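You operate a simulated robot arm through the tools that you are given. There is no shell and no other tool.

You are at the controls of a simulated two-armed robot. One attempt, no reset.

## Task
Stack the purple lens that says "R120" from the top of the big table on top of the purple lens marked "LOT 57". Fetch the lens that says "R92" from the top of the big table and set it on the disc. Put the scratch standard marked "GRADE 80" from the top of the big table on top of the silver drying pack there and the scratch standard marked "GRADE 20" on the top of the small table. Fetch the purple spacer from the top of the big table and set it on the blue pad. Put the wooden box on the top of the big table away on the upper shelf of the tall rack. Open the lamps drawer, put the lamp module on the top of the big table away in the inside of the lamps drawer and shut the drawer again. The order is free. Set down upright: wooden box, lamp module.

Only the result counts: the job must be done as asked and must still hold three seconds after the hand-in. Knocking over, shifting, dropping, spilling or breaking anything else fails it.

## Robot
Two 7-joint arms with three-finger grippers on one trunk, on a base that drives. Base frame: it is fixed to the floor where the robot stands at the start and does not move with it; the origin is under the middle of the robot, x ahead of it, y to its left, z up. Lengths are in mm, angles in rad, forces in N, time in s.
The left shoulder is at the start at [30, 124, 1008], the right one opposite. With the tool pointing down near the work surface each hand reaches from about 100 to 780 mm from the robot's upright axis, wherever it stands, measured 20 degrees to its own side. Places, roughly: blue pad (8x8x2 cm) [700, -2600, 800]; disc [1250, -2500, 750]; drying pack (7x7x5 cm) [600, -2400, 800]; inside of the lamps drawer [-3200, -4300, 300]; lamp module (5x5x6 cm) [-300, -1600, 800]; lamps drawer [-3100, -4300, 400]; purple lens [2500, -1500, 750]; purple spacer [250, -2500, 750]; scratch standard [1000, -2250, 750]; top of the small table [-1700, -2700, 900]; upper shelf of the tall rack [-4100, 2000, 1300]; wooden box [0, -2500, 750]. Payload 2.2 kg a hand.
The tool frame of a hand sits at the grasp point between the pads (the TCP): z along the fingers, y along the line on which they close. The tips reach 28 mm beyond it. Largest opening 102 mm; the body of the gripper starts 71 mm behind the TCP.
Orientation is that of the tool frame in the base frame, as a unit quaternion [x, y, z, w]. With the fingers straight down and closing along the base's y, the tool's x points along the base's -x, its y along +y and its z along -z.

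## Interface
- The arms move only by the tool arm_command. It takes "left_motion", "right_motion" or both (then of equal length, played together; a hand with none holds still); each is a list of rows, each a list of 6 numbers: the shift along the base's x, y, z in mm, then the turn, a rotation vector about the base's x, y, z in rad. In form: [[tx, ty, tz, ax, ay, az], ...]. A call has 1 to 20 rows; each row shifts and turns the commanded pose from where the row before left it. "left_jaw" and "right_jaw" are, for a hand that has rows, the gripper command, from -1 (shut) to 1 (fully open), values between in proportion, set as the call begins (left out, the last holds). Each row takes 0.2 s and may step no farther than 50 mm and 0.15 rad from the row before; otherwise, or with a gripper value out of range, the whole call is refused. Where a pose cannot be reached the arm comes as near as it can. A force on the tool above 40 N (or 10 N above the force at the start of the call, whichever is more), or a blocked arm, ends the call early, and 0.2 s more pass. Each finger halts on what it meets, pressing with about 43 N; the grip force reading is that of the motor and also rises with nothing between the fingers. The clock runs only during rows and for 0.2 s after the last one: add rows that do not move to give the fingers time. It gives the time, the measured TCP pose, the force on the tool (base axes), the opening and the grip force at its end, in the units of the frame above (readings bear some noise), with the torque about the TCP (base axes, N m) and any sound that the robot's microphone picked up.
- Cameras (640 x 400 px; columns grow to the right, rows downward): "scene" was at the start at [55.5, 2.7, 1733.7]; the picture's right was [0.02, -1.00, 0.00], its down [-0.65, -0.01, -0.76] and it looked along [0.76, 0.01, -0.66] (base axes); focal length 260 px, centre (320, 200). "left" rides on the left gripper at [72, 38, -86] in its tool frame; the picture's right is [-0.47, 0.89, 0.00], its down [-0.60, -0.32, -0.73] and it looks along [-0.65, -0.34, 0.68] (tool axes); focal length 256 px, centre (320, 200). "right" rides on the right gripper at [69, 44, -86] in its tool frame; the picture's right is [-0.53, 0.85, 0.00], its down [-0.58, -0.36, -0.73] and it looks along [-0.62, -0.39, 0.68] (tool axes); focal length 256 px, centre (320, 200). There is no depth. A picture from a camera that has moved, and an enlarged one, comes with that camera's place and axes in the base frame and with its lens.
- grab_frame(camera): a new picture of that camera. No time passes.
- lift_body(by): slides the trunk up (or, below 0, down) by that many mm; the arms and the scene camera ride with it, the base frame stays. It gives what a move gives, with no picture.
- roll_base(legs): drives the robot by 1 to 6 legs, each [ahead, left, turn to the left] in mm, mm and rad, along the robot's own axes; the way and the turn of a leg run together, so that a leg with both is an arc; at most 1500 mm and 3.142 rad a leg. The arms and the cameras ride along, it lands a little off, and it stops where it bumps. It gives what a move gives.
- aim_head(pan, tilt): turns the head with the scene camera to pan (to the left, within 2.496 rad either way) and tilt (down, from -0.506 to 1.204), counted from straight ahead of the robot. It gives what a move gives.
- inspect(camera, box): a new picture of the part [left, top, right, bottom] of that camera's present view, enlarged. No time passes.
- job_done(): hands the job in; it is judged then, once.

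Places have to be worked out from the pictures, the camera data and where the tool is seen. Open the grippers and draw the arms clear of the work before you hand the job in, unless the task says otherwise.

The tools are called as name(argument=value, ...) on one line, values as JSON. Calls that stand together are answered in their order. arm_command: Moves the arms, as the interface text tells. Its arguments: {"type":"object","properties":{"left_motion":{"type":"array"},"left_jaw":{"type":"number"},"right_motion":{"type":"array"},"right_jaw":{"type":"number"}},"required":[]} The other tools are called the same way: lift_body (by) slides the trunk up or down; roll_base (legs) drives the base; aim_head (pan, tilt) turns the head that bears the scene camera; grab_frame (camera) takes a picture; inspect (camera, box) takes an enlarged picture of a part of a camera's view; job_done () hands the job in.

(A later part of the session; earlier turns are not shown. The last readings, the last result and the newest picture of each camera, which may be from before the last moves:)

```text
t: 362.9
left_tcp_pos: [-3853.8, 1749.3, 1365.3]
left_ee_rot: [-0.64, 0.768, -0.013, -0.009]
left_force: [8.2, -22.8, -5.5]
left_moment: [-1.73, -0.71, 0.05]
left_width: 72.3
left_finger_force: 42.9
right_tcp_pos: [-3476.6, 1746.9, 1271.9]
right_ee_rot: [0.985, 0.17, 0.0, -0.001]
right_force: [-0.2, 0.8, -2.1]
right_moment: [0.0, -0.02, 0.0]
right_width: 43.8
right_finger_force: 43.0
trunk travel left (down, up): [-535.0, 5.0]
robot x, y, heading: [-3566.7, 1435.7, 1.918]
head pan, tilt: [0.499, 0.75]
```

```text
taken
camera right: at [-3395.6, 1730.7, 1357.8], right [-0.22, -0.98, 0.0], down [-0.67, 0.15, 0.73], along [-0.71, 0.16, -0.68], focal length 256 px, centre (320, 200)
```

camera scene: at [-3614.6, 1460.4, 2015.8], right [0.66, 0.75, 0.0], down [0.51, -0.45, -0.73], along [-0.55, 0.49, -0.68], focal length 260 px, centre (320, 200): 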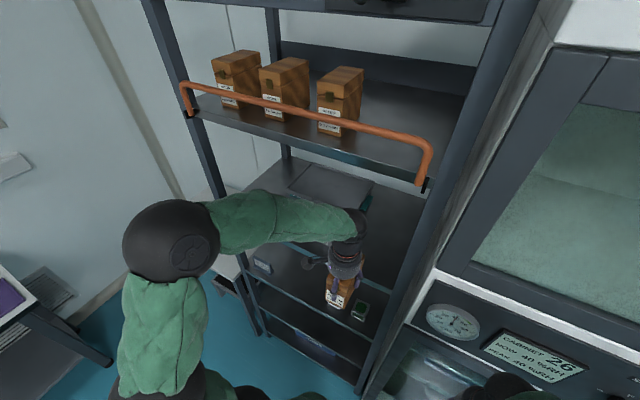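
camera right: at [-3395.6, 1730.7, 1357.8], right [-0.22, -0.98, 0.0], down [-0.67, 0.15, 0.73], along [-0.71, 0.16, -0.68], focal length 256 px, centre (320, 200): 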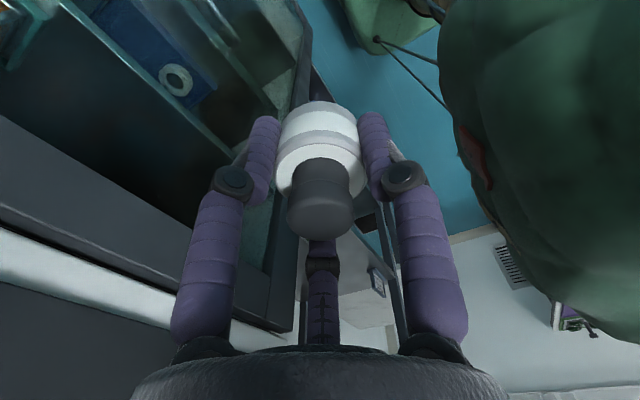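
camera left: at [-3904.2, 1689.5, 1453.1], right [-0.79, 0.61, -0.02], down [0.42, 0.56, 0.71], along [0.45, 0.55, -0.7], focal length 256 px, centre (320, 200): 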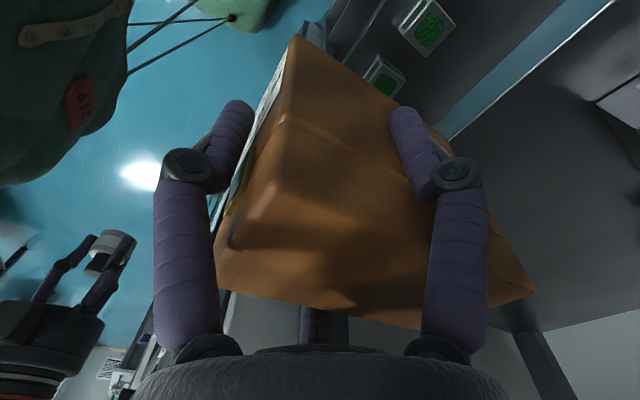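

The box's front met the shelf's edge: the shelf top is higher than I thought (~1308). I back off, and lower the trunk so the head camera can look at the gap horizontally and measure the heights accurately.

arm_command(left_motion=[[10.3, -28.2, 0, 0, 0, 0], [0, 0, 0, 0, 0, 0]])

roll_base(legs=[[-400, 0, 0]])

lift_body(by=-500)

aim_head(pan=0.25, tilt=0.0)

grab_frame(camera="scene")

grab_frame(camera="left")

```text
t: 363.5
left_tcp_pos: [-3845.7, 1728.3, 1365.6]
left_ee_rot: [-0.641, 0.767, -0.01, -0.006]
left_force: [-0.1, 0.3, -5.3]
left_moment: [-0.07, -0.04, 0.01]
left_width: 72.6
left_finger_force: 42.6
right_tcp_pos: [-3477.3, 1751.1, 1272.6]
right_ee_rot: [0.985, 0.17, 0.0, 0.001]
right_force: [0.6, -0.2, -1.2]
right_moment: [-0.03, 0.02, 0.02]
right_width: 44.1
right_finger_force: 42.9
trunk travel left (down, up): [-535.0, 5.0]
robot x, y, heading: [-3566.7, 1441.4, 1.92]
head pan, tilt: [0.499, 0.75]
```

```text
t: 366.0
left_tcp_pos: [-3705.5, 1340.4, 1365.2]
left_ee_rot: [-0.644, 0.765, -0.012, -0.007]
left_force: [-0.8, -0.5, -5.0]
left_moment: [-0.15, -0.01, 0.01]
left_width: 72.5
left_finger_force: 43.5
right_tcp_pos: [-3337.8, 1365.9, 1271.3]
right_ee_rot: [0.985, 0.173, 0.0, 0.001]
right_force: [0.2, -0.5, -0.9]
right_moment: [-0.02, -0.03, 0.01]
right_width: 43.9
right_finger_force: 42.8
trunk travel left (down, up): [-535.0, 5.0]
robot x, y, heading: [-3420.9, 1051.7, 1.927]
head pan, tilt: [0.499, 0.75]
```

```text
refused: -500 is not a number from -400 to 400
```

```text
t: 367.1
left_tcp_pos: [-3705.0, 1339.3, 1364.6]
left_ee_rot: [-0.643, 0.765, -0.012, -0.007]
left_force: [0.3, 0.0, -5.6]
left_moment: [-0.1, -0.07, 0.05]
left_width: 72.5
left_finger_force: 43.1
right_tcp_pos: [-3337.6, 1365.9, 1272.2]
right_ee_rot: [0.985, 0.173, 0.0, 0.001]
right_force: [0.3, 0.7, -0.2]
right_moment: [0.0, 0.01, 0.0]
right_width: 43.9
right_finger_force: 43.0
trunk travel left (down, up): [-535.0, 5.0]
robot x, y, heading: [-3422.4, 1051.7, 1.924]
head pan, tilt: [0.25, 0.0]
```

```text
taken
camera scene: at [-3463.7, 1099.0, 2083.7], right [0.82, 0.57, 0.0], down [0.0, 0.0, -1.0], along [-0.57, 0.82, 0.0], focal length 260 px, centre (320, 200)
```

scene: 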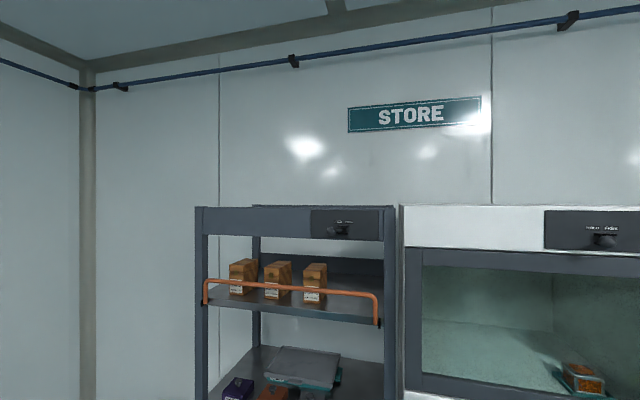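

```text
taken
camera left: at [-3755.1, 1278.7, 1451.0], right [-0.79, 0.61, -0.02], down [0.41, 0.56, 0.72], along [0.45, 0.56, -0.7], focal length 256 px, centre (320, 200)
```

left: 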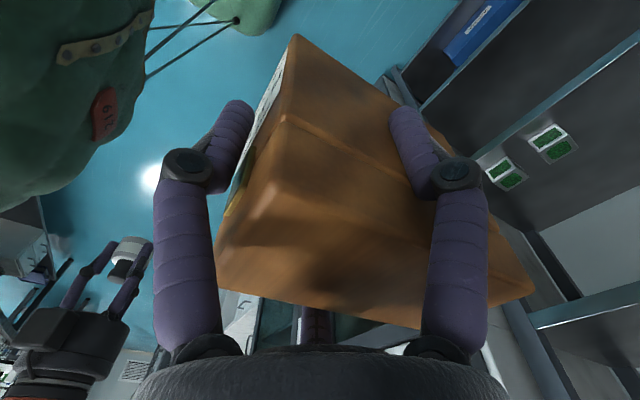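

I straighten the slight tilt the bump left in the hand, then lower the trunk in two steps to measure.

arm_command(left_motion=[[0, 0, 0, 0.0274, 0.0047, 0], [0, 0, 0, 0, 0, 0]])

lift_body(by=-400)

lift_body(by=-135)

grab_frame(camera="scene")

inspect(camera="scene", box=[180, 100, 420, 350])

```text
t: 367.7
left_tcp_pos: [-3705.1, 1340.7, 1362.8]
left_ee_rot: [-0.644, 0.765, 0.0, -0.001]
left_force: [0.5, 0.6, -4.8]
left_moment: [-0.13, -0.06, -0.01]
left_width: 72.5
left_finger_force: 43.3
right_tcp_pos: [-3337.7, 1365.5, 1271.3]
right_ee_rot: [0.985, 0.173, 0.001, 0.0]
right_force: [0.2, -0.4, -1.6]
right_moment: [0.01, 0.01, 0.02]
right_width: 44.2
right_finger_force: 42.8
trunk travel left (down, up): [-535.0, 5.0]
robot x, y, heading: [-3425.7, 1049.7, 1.927]
head pan, tilt: [0.25, 0.0]
```

```text
t: 371.6
left_tcp_pos: [-3705.1, 1339.9, 963.4]
left_ee_rot: [-0.644, 0.765, 0.0, -0.001]
left_force: [0.2, -0.3, -4.8]
left_moment: [-0.08, 0.04, 0.01]
left_width: 72.7
left_finger_force: 42.8
right_tcp_pos: [-3336.5, 1366.5, 871.4]
right_ee_rot: [0.985, 0.173, 0.001, 0.002]
right_force: [-0.1, 0.0, -0.1]
right_moment: [0.01, -0.03, -0.03]
right_width: 44.1
right_finger_force: 42.9
trunk travel left (down, up): [-135.0, 405.0]
robot x, y, heading: [-3421.5, 1051.9, 1.92]
head pan, tilt: [0.25, 0.0]
```

```text
t: 373.2
left_tcp_pos: [-3705.9, 1339.9, 829.3]
left_ee_rot: [-0.643, 0.766, 0.001, 0.0]
left_force: [0.1, -0.7, -4.6]
left_moment: [-0.09, -0.03, -0.05]
left_width: 72.4
left_finger_force: 43.2
right_tcp_pos: [-3336.4, 1365.1, 736.9]
right_ee_rot: [0.985, 0.172, 0.0, 0.0]
right_force: [-0.1, -0.1, -0.2]
right_moment: [-0.02, -0.01, 0.03]
right_width: 44.1
right_finger_force: 42.9
trunk travel left (down, up): [0.0, 540.0]
robot x, y, heading: [-3423.8, 1051.3, 1.922]
head pan, tilt: [0.25, 0.0]
```

```text
taken
camera scene: at [-3463.5, 1098.7, 1548.9], right [0.82, 0.57, 0.0], down [0.0, 0.0, -1.0], along [-0.57, 0.82, 0.0], focal length 260 px, centre (320, 200)
```

scene: 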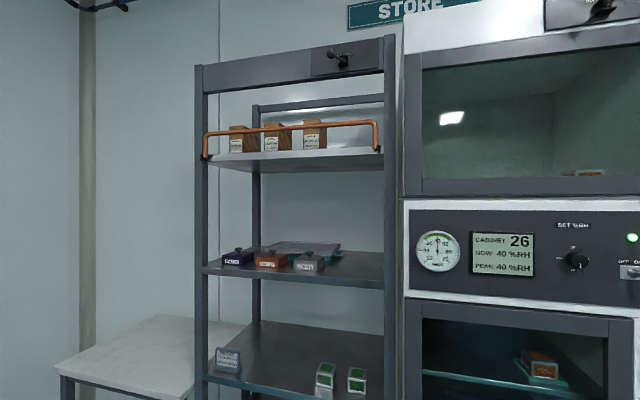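

```text
1.60 times, centred on (300, 225) of scene
camera zoom: at [-3463.5, 1098.7, 1548.9], right [0.82, 0.57, 0.0], down [0.0, 0.0, -1.0], along [-0.57, 0.82, 0.0], focal length 416 px, centre (352, 160)
```

zoom: 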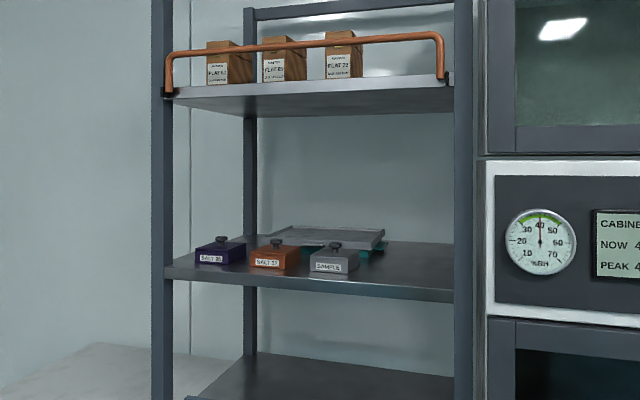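

inspect(camera="scene", box=[340, 130, 400, 168])

inspect(camera="scene", box=[320, 255, 400, 305])

inspect(camera="scene", box=[190, 235, 270, 285])

```text
10.53 times, centred on (370, 149) of scene
camera zoom: at [-3463.5, 1098.7, 1548.9], right [0.82, 0.57, 0.0], down [0.0, 0.0, -1.0], along [-0.57, 0.82, 0.0], focal length 2739 px, centre (-206, 737)
```

zoom: 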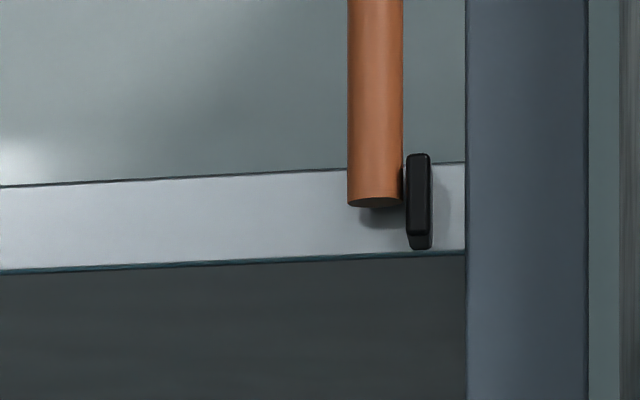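

```text
8.00 times, centred on (360, 280) of scene
camera zoom: at [-3463.5, 1098.7, 1548.9], right [0.82, 0.57, 0.0], down [0.0, 0.0, -1.0], along [-0.57, 0.82, 0.0], focal length 2082 px, centre (0, -440)
```

zoom: 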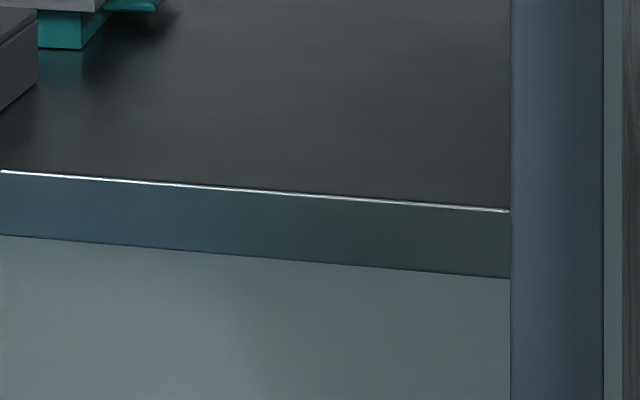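

```text
8.00 times, centred on (230, 260) of scene
camera zoom: at [-3463.5, 1098.7, 1548.9], right [0.82, 0.57, 0.0], down [0.0, 0.0, -1.0], along [-0.57, 0.82, 0.0], focal length 2082 px, centre (1040, -280)
```

zoom: 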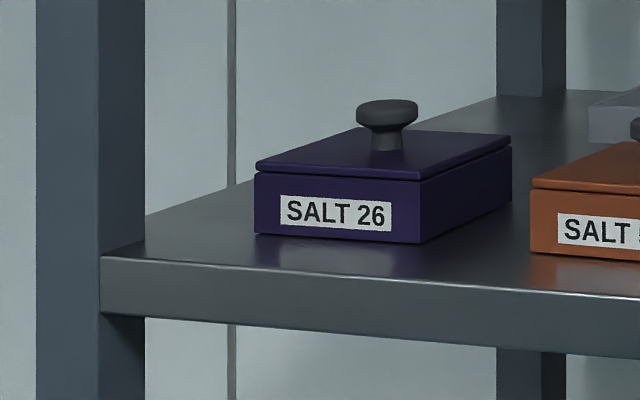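

Now I have good heights: shelf top ≈ 1295, underside above ≈ 1692, so TCP ≈ 1382 clears both. I go back up, roll forward again and advance.

lift_body(by=400)

lift_body(by=135)

arm_command(left_motion=[[0, 0, 20, 0, 0, 0], [0, 0, 0, 0, 0, 0]])

roll_base(legs=[[390, 0, -0.003]])

aim_head(pan=0.4, tilt=0.7)

grab_frame(camera="scene")

```text
t: 377.0
left_tcp_pos: [-3705.7, 1340.1, 1228.6]
left_ee_rot: [-0.643, 0.766, 0.0, 0.0]
left_force: [0.1, 0.5, -4.6]
left_moment: [-0.14, -0.05, 0.01]
left_width: 72.4
left_finger_force: 42.5
right_tcp_pos: [-3337.0, 1366.0, 1136.4]
right_ee_rot: [0.985, 0.172, 0.0, 0.001]
right_force: [-0.4, -0.3, -2.3]
right_moment: [0.01, 0.03, 0.0]
right_width: 44.1
right_finger_force: 42.9
trunk travel left (down, up): [-400.0, 140.0]
robot x, y, heading: [-3422.8, 1052.5, 1.924]
head pan, tilt: [0.25, 0.0]
```

```text
t: 378.6
left_tcp_pos: [-3705.0, 1339.4, 1364.5]
left_ee_rot: [-0.643, 0.766, 0.0, 0.0]
left_force: [0.1, 0.2, -4.4]
left_moment: [-0.11, -0.04, -0.03]
left_width: 72.7
left_finger_force: 42.7
right_tcp_pos: [-3337.8, 1365.7, 1271.1]
right_ee_rot: [0.985, 0.173, 0.001, 0.001]
right_force: [0.4, -0.4, -2.2]
right_moment: [0.0, 0.02, -0.01]
right_width: 44.0
right_finger_force: 43.1
trunk travel left (down, up): [-535.0, 5.0]
robot x, y, heading: [-3422.2, 1051.1, 1.927]
head pan, tilt: [0.25, 0.0]
```

```text
t: 379.2
left_tcp_pos: [-3701.9, 1340.4, 1382.8]
left_ee_rot: [-0.643, 0.765, 0.0, 0.0]
left_force: [0.0, -0.7, -3.8]
left_moment: [-0.12, -0.03, -0.01]
left_width: 72.5
left_finger_force: 42.8
right_tcp_pos: [-3337.4, 1365.6, 1271.5]
right_ee_rot: [0.985, 0.172, 0.0, 0.001]
right_force: [-0.6, 0.3, -0.7]
right_moment: [0.01, -0.02, 0.01]
right_width: 44.1
right_finger_force: 43.2
trunk travel left (down, up): [-535.0, 5.0]
robot x, y, heading: [-3420.4, 1052.0, 1.931]
head pan, tilt: [0.25, 0.0]
```

```text
t: 381.7
left_tcp_pos: [-3836.8, 1702.0, 1382.7]
left_ee_rot: [-0.644, 0.765, 0.001, -0.001]
left_force: [-0.1, -0.4, -4.2]
left_moment: [-0.11, -0.04, 0.02]
left_width: 72.7
left_finger_force: 42.9
right_tcp_pos: [-3471.7, 1728.3, 1270.8]
right_ee_rot: [0.985, 0.173, -0.001, 0.001]
right_force: [-0.4, 0.1, -2.3]
right_moment: [-0.02, -0.02, -0.01]
right_width: 43.9
right_finger_force: 43.0
trunk travel left (down, up): [-535.0, 5.0]
robot x, y, heading: [-3557.2, 1411.2, 1.922]
head pan, tilt: [0.25, 0.0]
```

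```text
t: 382.8
left_tcp_pos: [-3836.5, 1703.3, 1383.8]
left_ee_rot: [-0.644, 0.765, 0.001, 0.0]
left_force: [-0.3, -0.9, -5.4]
left_moment: [-0.11, -0.02, -0.02]
left_width: 72.7
left_finger_force: 42.5
right_tcp_pos: [-3472.3, 1727.1, 1271.0]
right_ee_rot: [0.985, 0.173, 0.0, 0.0]
right_force: [0.8, 0.0, -1.9]
right_moment: [-0.02, 0.01, 0.0]
right_width: 43.9
right_finger_force: 42.9
trunk travel left (down, up): [-535.0, 5.0]
robot x, y, heading: [-3556.9, 1416.4, 1.919]
head pan, tilt: [0.4, 0.7]
```

```text
taken
camera scene: at [-3604.7, 1449.2, 2020.0], right [0.73, 0.68, 0.0], down [0.44, -0.47, -0.77], along [-0.52, 0.56, -0.64], focal length 260 px, centre (320, 200)
```

scene: 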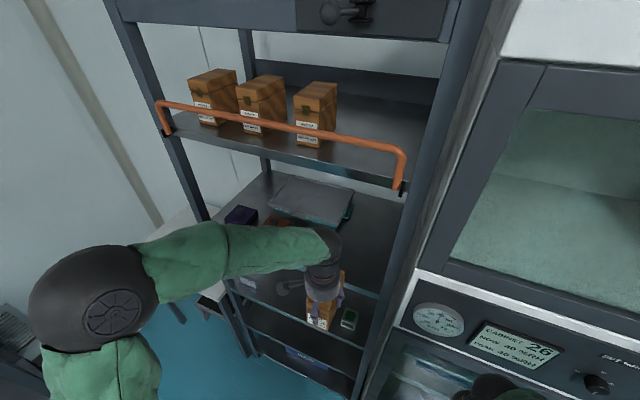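

arm_command(left_motion=[[-8.1, 30.3, 0, 0, 0, 0], [-8.1, 30.3, 0, 0, 0, 0], [-8.1, 30.3, 0, 0, 0, 0], [0, 0, 0, 0, 0, 0]])

grab_frame(camera="scene")

grab_frame(camera="left")

```text
t: 383.8
left_tcp_pos: [-3863.2, 1792.5, 1381.9]
left_ee_rot: [-0.643, 0.766, 0.001, 0.0]
left_force: [0.1, 0.1, -4.6]
left_moment: [-0.12, -0.01, 0.01]
left_width: 72.6
left_finger_force: 42.9
right_tcp_pos: [-3471.3, 1727.0, 1272.7]
right_ee_rot: [0.985, 0.173, 0.0, 0.001]
right_force: [0.5, 0.3, -1.7]
right_moment: [0.04, 0.01, -0.02]
right_width: 43.8
right_finger_force: 42.7
trunk travel left (down, up): [-535.0, 5.0]
robot x, y, heading: [-3558.0, 1415.0, 1.924]
head pan, tilt: [0.4, 0.7]
```

```text
taken
camera scene: at [-3604.4, 1448.7, 2019.9], right [0.73, 0.68, 0.0], down [0.44, -0.47, -0.77], along [-0.52, 0.56, -0.64], focal length 260 px, centre (320, 200)
```

scene: 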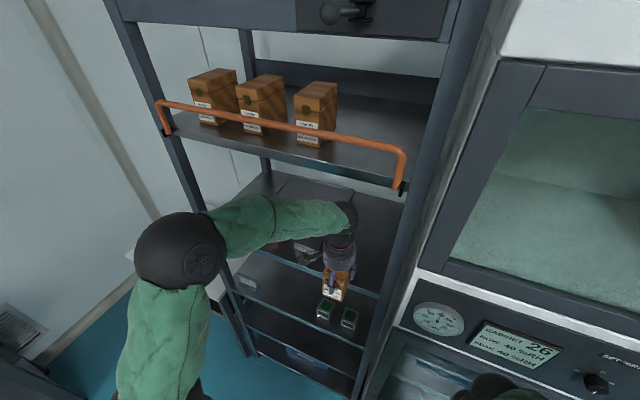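

```text
taken
camera left: at [-3912.0, 1729.2, 1466.4], right [-0.79, 0.61, 0.0], down [0.42, 0.54, 0.73], along [0.45, 0.58, -0.68], focal length 256 px, centre (320, 200)
```

left: 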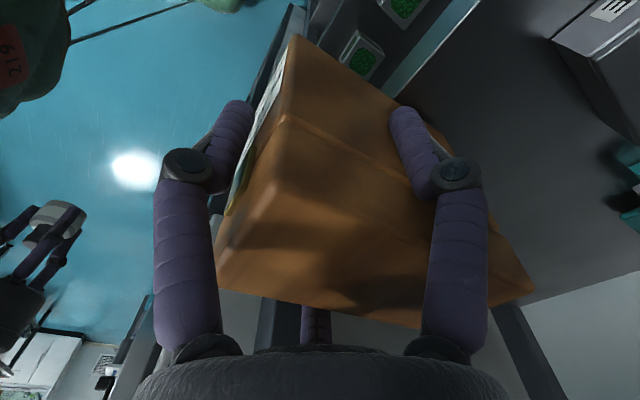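

arm_command(left_motion=[[-7.3, 30.9, 0, 0, 0, 0], [-7.3, 30.9, 0, 0, 0, 0], [-7.3, 30.9, 0, 0, 0, 0], [0, 0, 0, 0, 0, 0]])

grab_frame(camera="scene")

grab_frame(camera="left")

```text
t: 384.8
left_tcp_pos: [-3883.6, 1888.4, 1381.3]
left_ee_rot: [-0.643, 0.766, -0.001, 0.0]
left_force: [0.1, 0.6, -5.0]
left_moment: [-0.1, -0.03, 0.0]
left_width: 72.6
left_finger_force: 42.9
right_tcp_pos: [-3471.2, 1728.2, 1271.2]
right_ee_rot: [0.985, 0.173, 0.0, 0.0]
right_force: [-0.7, -0.3, -0.2]
right_moment: [0.03, 0.02, 0.01]
right_width: 44.0
right_finger_force: 42.8
trunk travel left (down, up): [-535.0, 5.0]
robot x, y, heading: [-3559.2, 1413.6, 1.925]
head pan, tilt: [0.4, 0.7]
```

```text
taken
camera scene: at [-3604.7, 1448.8, 2019.9], right [0.73, 0.68, 0.0], down [0.44, -0.47, -0.76], along [-0.52, 0.56, -0.64], focal length 260 px, centre (320, 200)
```

scene: 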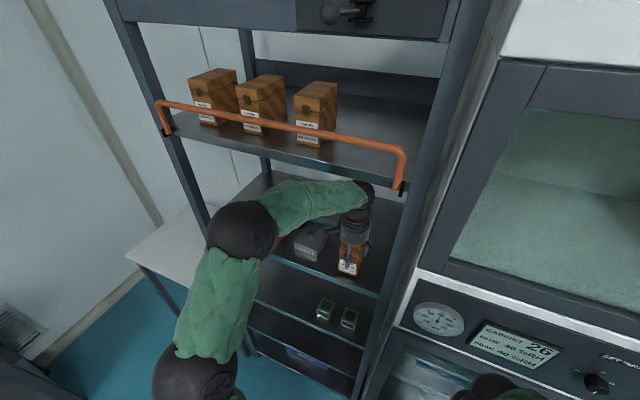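

```text
taken
camera left: at [-3933.0, 1825.3, 1467.6], right [-0.79, 0.61, 0.0], down [0.42, 0.54, 0.73], along [0.45, 0.58, -0.68], focal length 256 px, centre (320, 200)
```

left: 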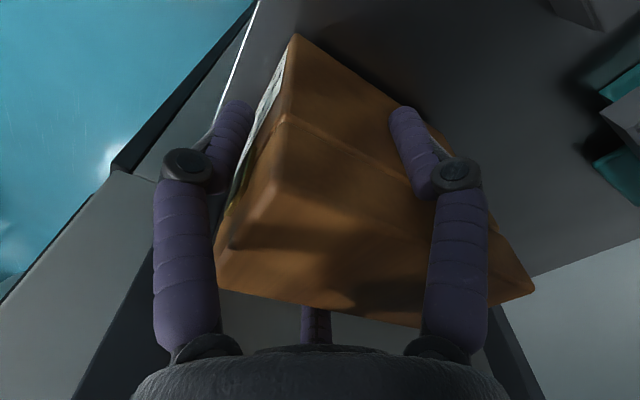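

The box is fully above the shelf. I lower it to contact.

arm_command(left_motion=[[0, 0, -6, 0, 0, 0], [0, 0, -4, 0, 0, 0], [0, 0, 0, 0, 0, 0]])

arm_command(left_motion=[[0, 0, -2, 0, 0, 0], [0, 0, -2, 0, 0, 0], [0, 0, -1.5, 0, 0, 0], [0, 0, 0, 0, 0, 0]])

```text
t: 385.6
left_tcp_pos: [-3883.4, 1885.3, 1373.1]
left_ee_rot: [-0.644, 0.765, 0.0, 0.0]
left_force: [-0.5, 0.5, -5.1]
left_moment: [-0.13, -0.05, 0.02]
left_width: 72.6
left_finger_force: 42.9
right_tcp_pos: [-3471.6, 1728.0, 1271.7]
right_ee_rot: [0.985, 0.173, 0.0, 0.001]
right_force: [0.3, -0.5, -0.8]
right_moment: [0.03, 0.01, 0.01]
right_width: 44.0
right_finger_force: 43.3
trunk travel left (down, up): [-535.0, 5.0]
robot x, y, heading: [-3554.6, 1412.5, 1.923]
head pan, tilt: [0.4, 0.7]
```

```text
t: 386.6
left_tcp_pos: [-3882.9, 1886.0, 1369.5]
left_ee_rot: [-0.644, 0.765, 0.003, 0.001]
left_force: [-3.6, -1.5, 23.9]
left_moment: [0.8, 0.38, 0.06]
left_width: 72.6
left_finger_force: 42.5
right_tcp_pos: [-3470.9, 1726.7, 1271.3]
right_ee_rot: [0.985, 0.172, 0.0, 0.0]
right_force: [-0.3, -0.2, -0.7]
right_moment: [-0.02, -0.01, -0.03]
right_width: 43.9
right_finger_force: 42.8
trunk travel left (down, up): [-535.0, 5.0]
robot x, y, heading: [-3557.2, 1411.5, 1.924]
head pan, tilt: [0.4, 0.7]
```

Flat contact. I relieve slightly, open and check.

arm_command(left_motion=[[0, 0, 1, 0, 0, 0], [0, 0, 0, 0, 0, 0]])

arm_command(left_motion=[[0, 0, 0, 0, 0, 0], [0, 0, 0, 0, 0, 0], [0, 0, 0, 0, 0, 0], [0, 0, 0, 0, 0, 0]], left_jaw=0.9)

grab_frame(camera="left")

grab_frame(camera="scene")

```text
t: 387.1
left_tcp_pos: [-3881.5, 1886.1, 1370.8]
left_ee_rot: [-0.644, 0.765, 0.002, 0.001]
left_force: [-6.2, 1.7, 26.2]
left_moment: [0.92, 0.45, 0.26]
left_width: 73.0
left_finger_force: 42.9
right_tcp_pos: [-3471.3, 1727.3, 1270.8]
right_ee_rot: [0.985, 0.173, 0.0, 0.001]
right_force: [0.5, 0.1, -1.6]
right_moment: [0.03, -0.01, 0.03]
right_width: 44.2
right_finger_force: 42.9
trunk travel left (down, up): [-535.0, 5.0]
robot x, y, heading: [-3560.9, 1417.4, 1.927]
head pan, tilt: [0.4, 0.7]
```

```text
t: 388.1
left_tcp_pos: [-3881.8, 1887.0, 1368.0]
left_ee_rot: [-0.643, 0.766, 0.001, -0.001]
left_force: [0.8, 0.2, -0.5]
left_moment: [0.02, -0.01, 0.0]
left_width: 97.0
left_finger_force: 0.0
right_tcp_pos: [-3471.5, 1729.1, 1270.9]
right_ee_rot: [0.985, 0.172, 0.0, 0.001]
right_force: [-0.1, 0.0, -0.4]
right_moment: [-0.03, 0.0, 0.05]
right_width: 44.0
right_finger_force: 42.5
trunk travel left (down, up): [-535.0, 5.0]
robot x, y, heading: [-3559.0, 1413.5, 1.924]
head pan, tilt: [0.4, 0.7]
```

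```text
taken
camera left: at [-3931.1, 1823.3, 1453.6], right [-0.79, 0.61, 0.0], down [0.42, 0.54, 0.73], along [0.45, 0.58, -0.68], focal length 256 px, centre (320, 200)
```

left: 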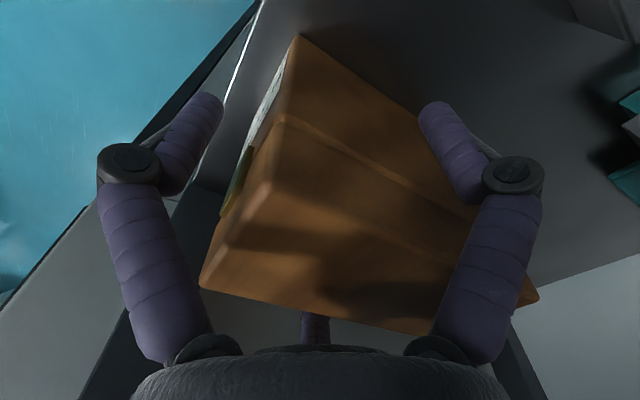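

```text
taken
camera scene: at [-3604.3, 1448.9, 2019.9], right [0.73, 0.68, 0.0], down [0.44, -0.47, -0.76], along [-0.52, 0.56, -0.64], focal length 260 px, centre (320, 200)
```

scene: 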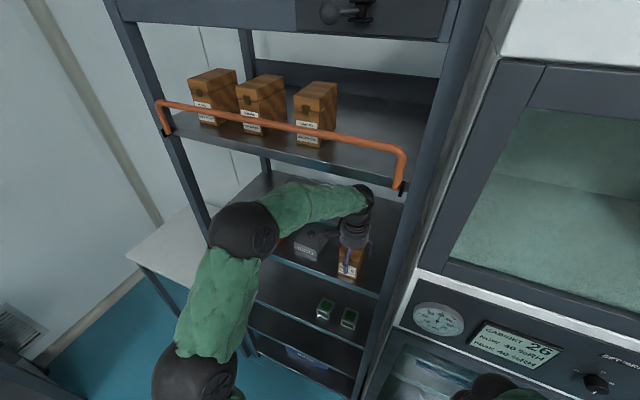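

The hand can't rise out under the shelf above, but it can slide straight back toward me with the side fingers passing along the box. I open fully and pull back along the box axis.

arm_command(left_motion=[[0, 0, 2, 0, 0, 0], [3.5, -9.4, 0, 0, 0, 0], [7, -18.7, 0, 0, 0, 0], [7, -18.7, 0, 0, 0, 0], [0, 0, 0, 0, 0, 0]], left_jaw=1)

grab_frame(camera="left")

```text
t: 389.4
left_tcp_pos: [-3861.9, 1838.2, 1369.3]
left_ee_rot: [-0.643, 0.766, 0.002, 0.001]
left_force: [-0.6, -0.4, -0.3]
left_moment: [-0.01, -0.03, 0.02]
left_width: 102.1
left_finger_force: 0.1
right_tcp_pos: [-3472.1, 1729.9, 1272.0]
right_ee_rot: [0.985, 0.173, 0.0, 0.002]
right_force: [0.0, 0.2, -1.6]
right_moment: [0.01, -0.03, 0.01]
right_width: 43.8
right_finger_force: 42.4
trunk travel left (down, up): [-535.0, 5.0]
robot x, y, heading: [-3555.9, 1418.0, 1.927]
head pan, tilt: [0.4, 0.7]
```

```text
taken
camera left: at [-3911.1, 1776.2, 1455.7], right [-0.79, 0.61, 0.0], down [0.42, 0.54, 0.73], along [0.45, 0.58, -0.68], focal length 256 px, centre (320, 200)
```

left: 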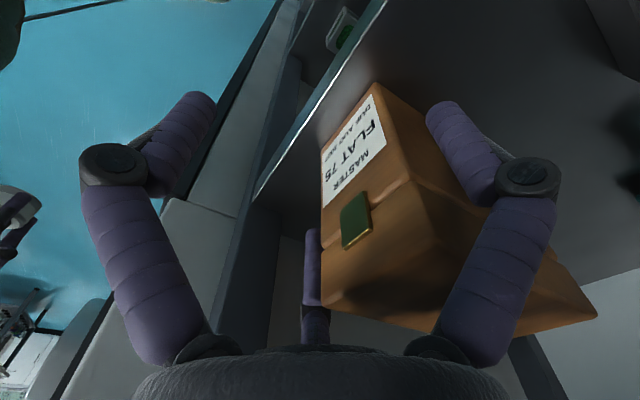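

The box stays put. I continue pulling back until clear and look.

arm_command(left_motion=[[10, -28, 0, 0, 0, 0], [10, -28, 0, 0, 0, 0], [14, -37, 0, 0, 0, 0], [14, -37, 0, 0, 0, 0], [0, 0, 0, 0, 0, 0]])

grab_frame(camera="scene")

inspect(camera="scene", box=[260, 170, 400, 300])

```text
t: 390.6
left_tcp_pos: [-3816.2, 1710.5, 1370.8]
left_ee_rot: [-0.644, 0.765, 0.0, -0.001]
left_force: [0.2, 0.4, 0.4]
left_moment: [-0.01, -0.02, 0.01]
left_width: 101.9
left_finger_force: 0.1
right_tcp_pos: [-3471.6, 1729.6, 1270.7]
right_ee_rot: [0.985, 0.172, 0.0, 0.002]
right_force: [0.9, 0.5, -0.9]
right_moment: [-0.03, -0.01, 0.0]
right_width: 44.0
right_finger_force: 43.0
trunk travel left (down, up): [-535.0, 5.0]
robot x, y, heading: [-3559.4, 1412.6, 1.924]
head pan, tilt: [0.4, 0.7]
```

```text
taken
camera scene: at [-3605.1, 1451.4, 2019.9], right [0.73, 0.68, 0.0], down [0.44, -0.47, -0.76], along [-0.52, 0.56, -0.65], focal length 260 px, centre (320, 200)
```

scene: 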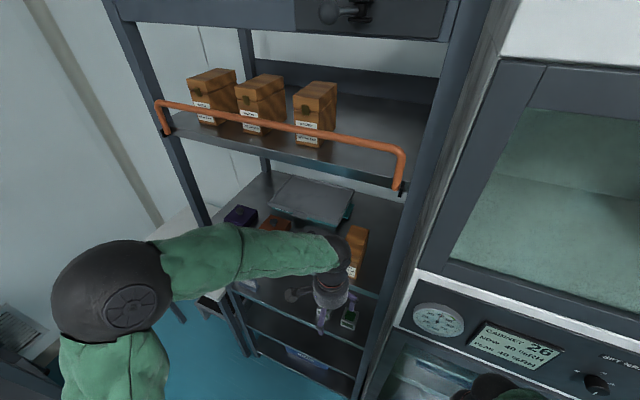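

```text
3.08 times, centred on (330, 235) of scene
camera zoom: at [-3605.1, 1451.4, 2019.9], right [0.73, 0.68, 0.0], down [0.44, -0.47, -0.76], along [-0.52, 0.56, -0.65], focal length 801 px, centre (289, 92)
```

zoom: 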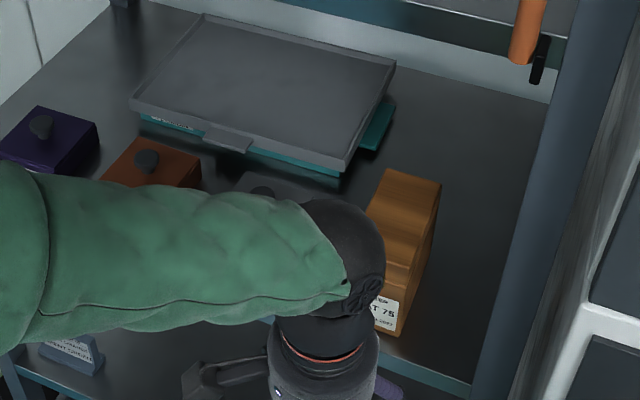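

The wooden box stands upright on the upper shelf. Now I drive back out the way I came toward the lamps drawer.

roll_base(legs=[[-160, 0, 0], [-800, -832, 0], [-1120, 141, 0], [-764, 140, 0]])

aim_head(pan=1.6, tilt=0.5)

grab_frame(camera="scene")

aim_head(pan=2.45, tilt=0.4)

grab_frame(camera="scene")

```text
t: 406.5
left_tcp_pos: [-2318.1, -773.9, 1370.0]
left_ee_rot: [-0.649, 0.761, 0.001, -0.001]
left_force: [0.3, 0.8, 0.4]
left_moment: [-0.01, 0.03, 0.01]
left_width: 101.9
left_finger_force: 0.0
right_tcp_pos: [-1973.7, -750.1, 1272.3]
right_ee_rot: [0.984, 0.18, 0.0, 0.001]
right_force: [0.1, -0.2, -0.8]
right_moment: [0.02, 0.03, 0.0]
right_width: 44.2
right_finger_force: 43.1
trunk travel left (down, up): [-535.0, 5.0]
robot x, y, heading: [-2055.6, -1064.4, 1.948]
head pan, tilt: [0.4, 0.7]
```

```text
t: 407.9
left_tcp_pos: [-2317.5, -773.9, 1370.4]
left_ee_rot: [-0.65, 0.76, 0.0, 0.0]
left_force: [0.0, 0.7, -0.4]
left_moment: [0.04, 0.0, 0.01]
left_width: 102.2
left_finger_force: 0.1
right_tcp_pos: [-1974.4, -749.1, 1272.3]
right_ee_rot: [0.984, 0.18, 0.0, 0.001]
right_force: [-0.1, -0.4, -1.7]
right_moment: [-0.02, 0.01, 0.0]
right_width: 43.7
right_finger_force: 43.0
trunk travel left (down, up): [-535.0, 5.0]
robot x, y, heading: [-2057.3, -1067.2, 1.941]
head pan, tilt: [1.6, 0.499]
```

```text
taken
camera scene: at [-2127.2, -1127.0, 2037.7], right [-0.39, 0.92, 0.0], down [0.44, 0.19, -0.88], along [-0.81, -0.34, -0.48], focal length 260 px, centre (320, 200)
```

scene: 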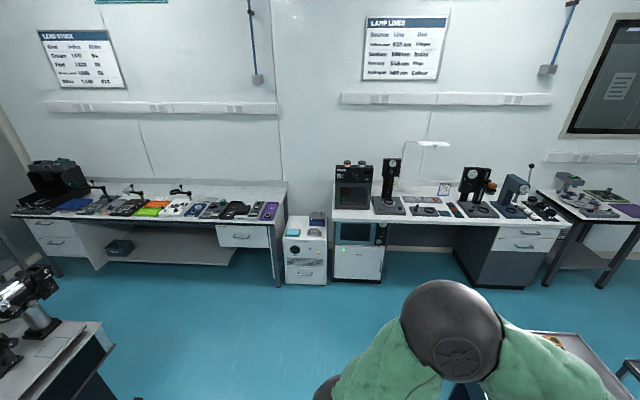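

```text
t: 409.1
left_tcp_pos: [-2317.6, -773.9, 1370.2]
left_ee_rot: [-0.649, 0.761, 0.001, -0.001]
left_force: [-0.3, 0.3, -0.6]
left_moment: [-0.02, 0.01, 0.01]
left_width: 101.8
left_finger_force: 0.0
right_tcp_pos: [-1973.4, -750.1, 1271.5]
right_ee_rot: [0.984, 0.18, 0.0, 0.001]
right_force: [0.9, 0.6, -2.1]
right_moment: [-0.01, 0.01, -0.01]
right_width: 44.2
right_finger_force: 42.9
trunk travel left (down, up): [-535.0, 5.0]
robot x, y, heading: [-2057.0, -1064.6, 1.939]
head pan, tilt: [2.45, 0.4]
```

```text
taken
camera scene: at [-2072.7, -1179.7, 2046.8], right [-0.95, 0.32, 0.0], down [0.12, 0.37, -0.92], along [-0.29, -0.87, -0.39], focal length 260 px, centre (320, 200)
```

scene: 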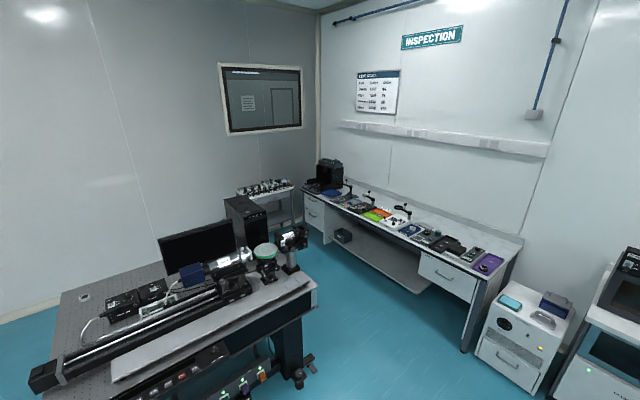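

The lamps drawer should be the lower drawer of the left white unit under the INSPECTION bench. I turn to face that bench and drive around the small table.

roll_base(legs=[[0, 0, 1.55], [706, 298, 0], [706, 298, 0]])

aim_head(pan=0.7, tilt=0.6)

grab_frame(camera="scene")

```text
t: 420.7
left_tcp_pos: [-3429.9, -2402.8, 1370.5]
left_ee_rot: [0.998, -0.064, 0.0, 0.001]
left_force: [-0.1, -0.3, 0.3]
left_moment: [0.0, 0.0, 0.0]
left_width: 101.9
left_finger_force: 0.0
right_tcp_pos: [-3465.5, -2060.3, 1272.7]
right_ee_rot: [0.556, 0.831, 0.001, 0.0]
right_force: [0.6, -0.6, -1.1]
right_moment: [-0.03, -0.03, -0.01]
right_width: 44.0
right_finger_force: 42.6
trunk travel left (down, up): [-535.0, 5.0]
robot x, y, heading: [-3147.1, -2130.8, -2.74]
head pan, tilt: [2.45, 0.4]
```

```text
t: 422.5
left_tcp_pos: [-3429.8, -2402.9, 1370.6]
left_ee_rot: [0.998, -0.063, 0.0, 0.001]
left_force: [-0.3, -0.8, 0.6]
left_moment: [-0.01, 0.0, -0.03]
left_width: 102.3
left_finger_force: 0.0
right_tcp_pos: [-3464.2, -2060.2, 1272.1]
right_ee_rot: [0.555, 0.832, 0.001, 0.0]
right_force: [0.2, 0.2, -1.6]
right_moment: [0.02, 0.02, -0.02]
right_width: 44.0
right_finger_force: 43.1
trunk travel left (down, up): [-535.0, 5.0]
robot x, y, heading: [-3144.7, -2132.0, -2.736]
head pan, tilt: [0.7, 0.6]
```

```text
taken
camera scene: at [-3159.5, -2197.8, 2028.6], right [-0.89, 0.45, 0.0], down [0.26, 0.5, -0.83], along [-0.37, -0.74, -0.56], focal length 260 px, centre (320, 200)
```

scene: 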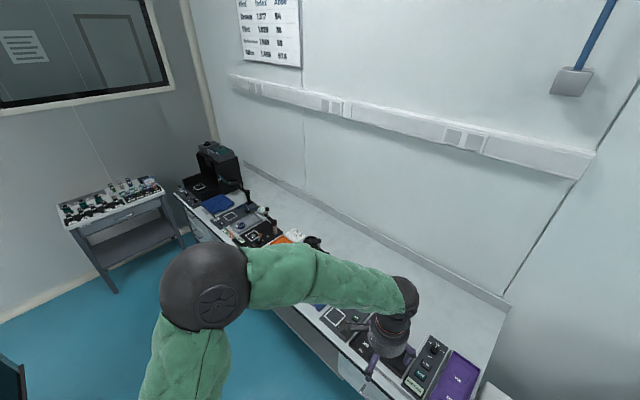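

roll_base(legs=[[0, 0, -0.057], [0, 930, 0], [0, 900, -0.02]])

aim_head(pan=0.2, tilt=0.8)

grab_frame(camera="scene")

```text
t: 432.0
left_tcp_pos: [-2837.9, -4084.8, 1370.7]
left_ee_rot: [0.996, -0.092, 0.0, 0.001]
left_force: [0.9, -0.6, 0.0]
left_moment: [0.02, 0.04, -0.02]
left_width: 102.1
left_finger_force: 0.1
right_tcp_pos: [-2854.1, -3741.6, 1271.2]
right_ee_rot: [0.58, 0.815, 0.001, 0.001]
right_force: [-0.6, 0.7, -0.5]
right_moment: [0.02, -0.02, 0.03]
right_width: 44.1
right_finger_force: 43.3
trunk travel left (down, up): [-535.0, 5.0]
robot x, y, heading: [-2541.2, -3830.2, -2.802]
head pan, tilt: [0.7, 0.6]
```

```text
t: 432.9
left_tcp_pos: [-2838.8, -4083.8, 1370.1]
left_ee_rot: [0.996, -0.092, 0.0, 0.002]
left_force: [1.2, 0.5, 0.4]
left_moment: [0.03, 0.01, -0.03]
left_width: 101.9
left_finger_force: 0.1
right_tcp_pos: [-2853.5, -3740.0, 1271.5]
right_ee_rot: [0.58, 0.815, 0.001, 0.001]
right_force: [1.5, 0.2, -1.5]
right_moment: [0.0, 0.03, 0.02]
right_width: 44.1
right_finger_force: 42.7
trunk travel left (down, up): [-535.0, 5.0]
robot x, y, heading: [-2543.8, -3828.6, -2.801]
head pan, tilt: [0.201, 0.799]
```

```text
taken
camera scene: at [-2581.0, -3860.9, 2011.7], right [-0.52, 0.86, 0.0], down [0.61, 0.37, -0.7], along [-0.6, -0.36, -0.72], focal length 260 px, centre (320, 200)
```

scene: 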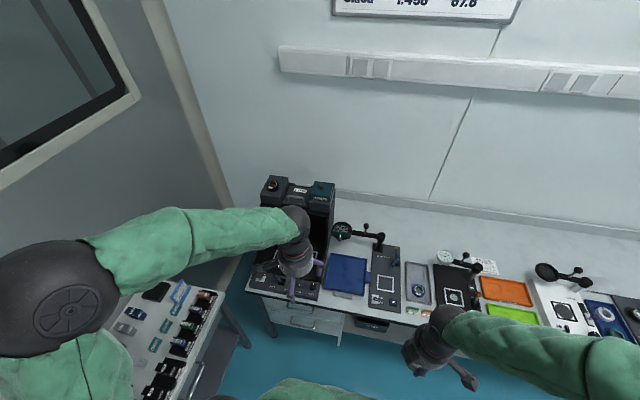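

The white drawer unit is left of me under the bench. I lower the trunk partway to see the drawer fronts.

lift_body(by=-300)

aim_head(pan=0.35, tilt=0.95)

grab_frame(camera="scene")

grab_frame(camera="left")

```text
t: 435.9
left_tcp_pos: [-2838.8, -4085.0, 1070.7]
left_ee_rot: [0.996, -0.093, 0.001, 0.001]
left_force: [0.2, 0.3, 0.3]
left_moment: [-0.02, 0.02, 0.02]
left_width: 101.9
left_finger_force: 0.2
right_tcp_pos: [-2852.6, -3740.1, 971.7]
right_ee_rot: [0.58, 0.815, 0.0, 0.001]
right_force: [-1.0, -0.8, -1.9]
right_moment: [-0.05, 0.0, 0.01]
right_width: 43.9
right_finger_force: 43.1
trunk travel left (down, up): [-235.0, 305.0]
robot x, y, heading: [-2542.3, -3827.7, -2.799]
head pan, tilt: [0.201, 0.799]
```

```text
t: 436.6
left_tcp_pos: [-2838.4, -4085.3, 1070.6]
left_ee_rot: [0.996, -0.093, 0.0, 0.001]
left_force: [0.6, -0.3, 0.0]
left_moment: [0.02, 0.01, 0.02]
left_width: 102.0
left_finger_force: 0.1
right_tcp_pos: [-2852.9, -3740.6, 970.6]
right_ee_rot: [0.58, 0.815, 0.001, 0.0]
right_force: [0.8, 0.1, -1.6]
right_moment: [0.04, 0.02, -0.02]
right_width: 44.1
right_finger_force: 43.0
trunk travel left (down, up): [-235.0, 305.0]
robot x, y, heading: [-2539.8, -3828.8, -2.8]
head pan, tilt: [0.351, 0.949]
```

```text
taken
camera scene: at [-2567.8, -3866.0, 1700.2], right [-0.64, 0.77, 0.0], down [0.63, 0.52, -0.58], along [-0.45, -0.37, -0.81], focal length 260 px, centre (320, 200)
```

scene: 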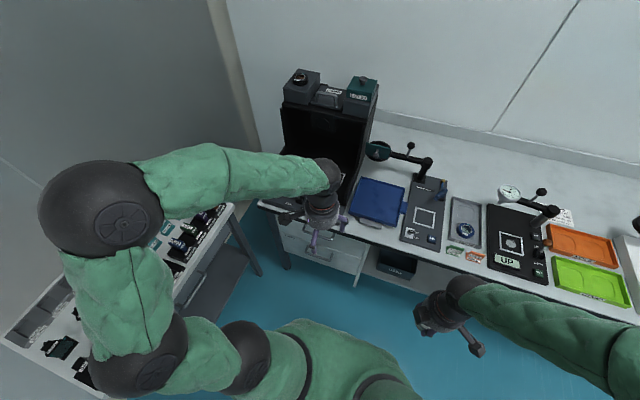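

```text
taken
camera left: at [-2774.1, -4134.0, 1155.6], right [-0.62, -0.78, 0.0], down [-0.54, 0.42, 0.73], along [-0.57, 0.45, -0.68], focal length 256 px, centre (320, 200)
```

left: 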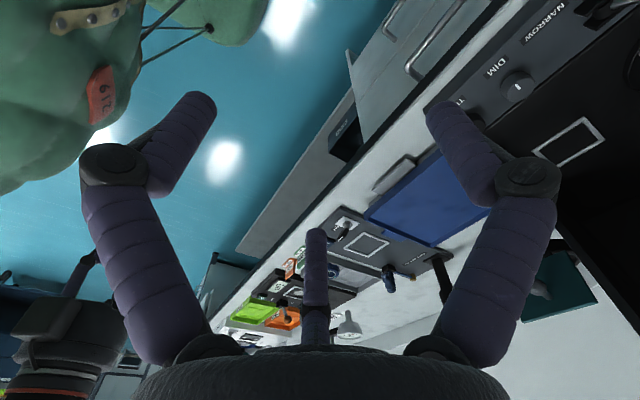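

inspect(camera="left", box=[320, 0, 500, 110])

inspect(camera="scene", box=[250, 200, 400, 300])

```text
3.56 times, centred on (410, 55) of left
camera zoom: at [-2774.1, -4134.0, 1155.6], right [-0.62, -0.78, 0.0], down [-0.54, 0.42, 0.73], along [-0.57, 0.45, -0.68], focal length 910 px, centre (0, 716)
```

zoom: 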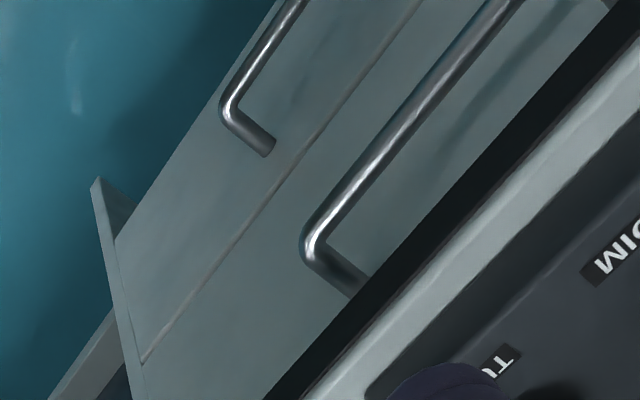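

```text
4.00 times, centred on (325, 250) of scene
camera zoom: at [-2567.8, -3866.0, 1700.2], right [-0.64, 0.77, 0.0], down [0.63, 0.52, -0.58], along [-0.45, -0.37, -0.81], focal length 1041 px, centre (300, 0)
```

zoom: 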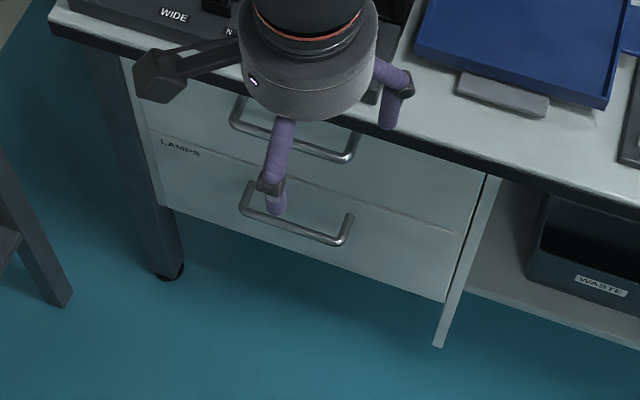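

The lower drawer is labelled LAMPS; its bar handle runs from about (-3002,-4152) to (-2956,-4280) at z≈445. I back up a little, align, and lower the trunk to the bottom.

roll_base(legs=[[-100, 60, 0.0]])

lift_body(by=-235)

aim_head(pan=0.25, tilt=0.85)

grab_frame(camera="scene")

inspect(camera="scene", box=[230, 180, 390, 290])

```text
t: 437.9
left_tcp_pos: [-2722.6, -4106.0, 1071.0]
left_ee_rot: [0.996, -0.093, -0.001, 0.0]
left_force: [0.0, -0.2, 0.1]
left_moment: [0.04, 0.06, 0.0]
left_width: 102.2
left_finger_force: 0.1
right_tcp_pos: [-2736.3, -3761.3, 972.6]
right_ee_rot: [0.579, 0.815, 0.0, 0.0]
right_force: [0.8, 0.0, -0.5]
right_moment: [-0.01, 0.05, -0.02]
right_width: 43.9
right_finger_force: 42.9
trunk travel left (down, up): [-235.0, 305.0]
robot x, y, heading: [-2427.1, -3850.6, -2.799]
head pan, tilt: [0.351, 0.949]
```

```text
t: 440.3
left_tcp_pos: [-2723.6, -4106.1, 836.1]
left_ee_rot: [0.996, -0.092, 0.0, 0.001]
left_force: [-0.8, 0.8, 0.0]
left_moment: [-0.04, 0.01, 0.03]
left_width: 101.9
left_finger_force: 0.1
right_tcp_pos: [-2739.6, -3760.7, 735.8]
right_ee_rot: [0.58, 0.814, 0.0, 0.001]
right_force: [-0.9, -0.6, -1.5]
right_moment: [-0.02, 0.0, -0.01]
right_width: 43.8
right_finger_force: 43.2
trunk travel left (down, up): [0.0, 540.0]
robot x, y, heading: [-2426.4, -3852.2, -2.797]
head pan, tilt: [0.351, 0.949]
```

```text
t: 441.0
left_tcp_pos: [-2724.0, -4105.4, 835.3]
left_ee_rot: [0.996, -0.092, 0.0, 0.001]
left_force: [0.0, -0.2, 0.6]
left_moment: [0.0, 0.0, -0.02]
left_width: 101.8
left_finger_force: 0.1
right_tcp_pos: [-2738.4, -3760.5, 736.4]
right_ee_rot: [0.58, 0.815, 0.001, 0.0]
right_force: [-0.6, 0.1, -1.4]
right_moment: [0.0, 0.0, -0.01]
right_width: 44.2
right_finger_force: 43.0
trunk travel left (down, up): [0.0, 540.0]
robot x, y, heading: [-2423.0, -3855.2, -2.803]
head pan, tilt: [0.25, 0.85]
```

```text
taken
camera scene: at [-2461.8, -3883.7, 1472.7], right [-0.56, 0.83, 0.0], down [0.62, 0.42, -0.66], along [-0.55, -0.37, -0.75], focal length 260 px, centre (320, 200)
```

scene: 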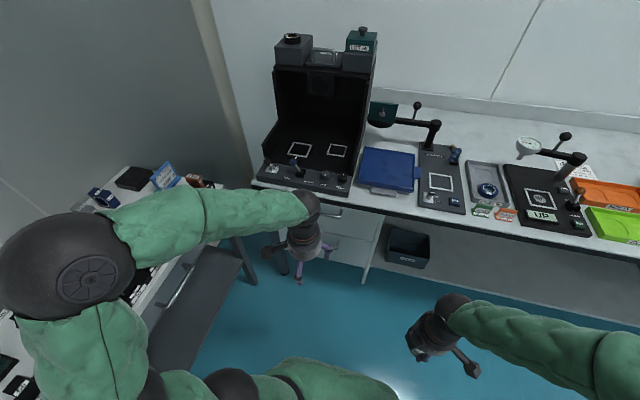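

```text
3.64 times, centred on (310, 235) of scene
camera zoom: at [-2461.8, -3883.7, 1472.7], right [-0.56, 0.83, 0.0], down [0.62, 0.42, -0.66], along [-0.55, -0.37, -0.75], focal length 946 px, centre (356, 73)
```

zoom: 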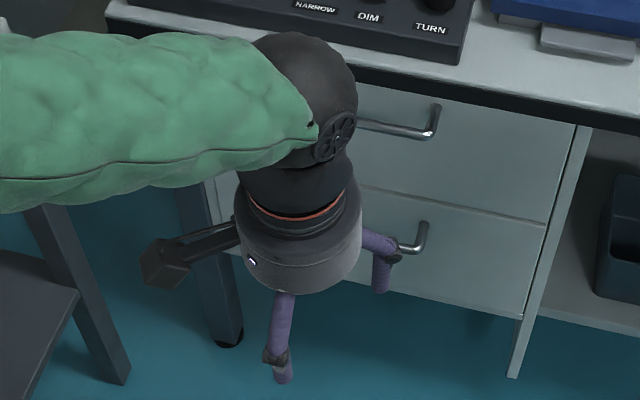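

I pitch the left hand forward (to point 30° below horizontal) while lowering it in front of the drawer.

arm_command(left_motion=[[-8, -4, -25, -0.0449, 0.1234, 0], [-8, -4, -25, -0.0449, 0.1234, 0], [-8, -4, -25, -0.0449, 0.1234, 0], [-8, -4, -25, -0.0449, 0.1234, 0], [-8, -4, -25, -0.0449, 0.1234, 0], [-8, -4, -25, -0.0449, 0.1234, 0], [-8, -4, -25, -0.0449, 0.1234, 0], [-8, -4, -25, -0.0449, 0.1234, 0], [0, 0, 0, 0, 0, 0]], left_jaw=1)

grab_frame(camera="scene")

grab_frame(camera="left")

```text
t: 443.0
left_tcp_pos: [-2799.3, -4111.7, 651.0]
left_ee_rot: [0.863, -0.076, -0.449, 0.219]
left_force: [0.3, 0.1, -0.3]
left_moment: [0.0, 0.06, 0.01]
left_width: 102.1
left_finger_force: 0.0
left hand out of reach, approached as far as the arm can: row 8
right_tcp_pos: [-2739.5, -3761.8, 737.6]
right_ee_rot: [0.578, 0.816, 0.001, 0.001]
right_force: [0.2, 0.0, -1.5]
right_moment: [-0.01, 0.02, 0.0]
right_width: 44.0
right_finger_force: 42.9
trunk travel left (down, up): [0.0, 540.0]
robot x, y, heading: [-2427.5, -3852.4, -2.797]
head pan, tilt: [0.25, 0.85]
```

```text
taken
camera scene: at [-2462.1, -3883.5, 1472.7], right [-0.56, 0.83, 0.0], down [0.62, 0.42, -0.66], along [-0.55, -0.37, -0.75], focal length 260 px, centre (320, 200)
```

scene: 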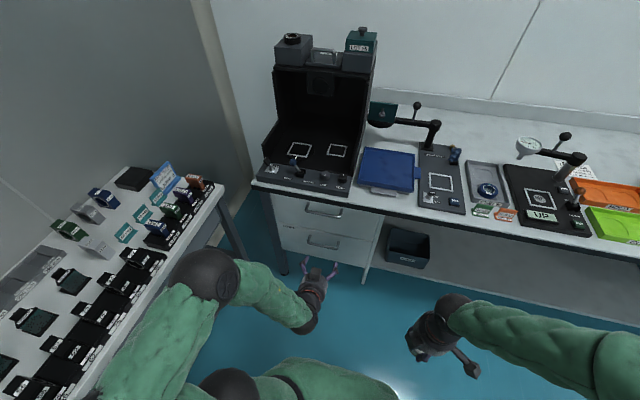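

```text
taken
camera left: at [-2684.5, -4141.2, 657.4], right [-0.21, -0.64, 0.74], down [0.22, 0.71, 0.67], along [-0.95, 0.31, -0.01], focal length 256 px, centre (320, 200)
```

left: 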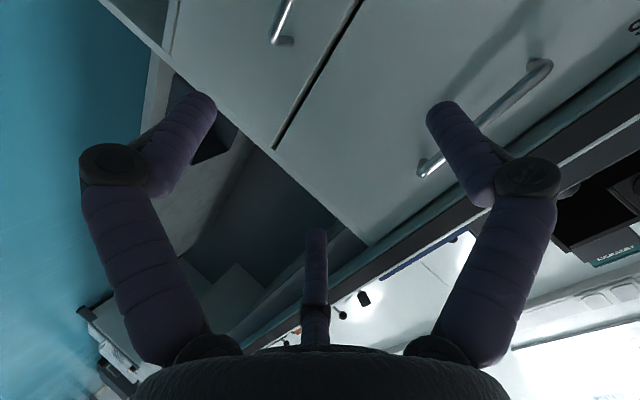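

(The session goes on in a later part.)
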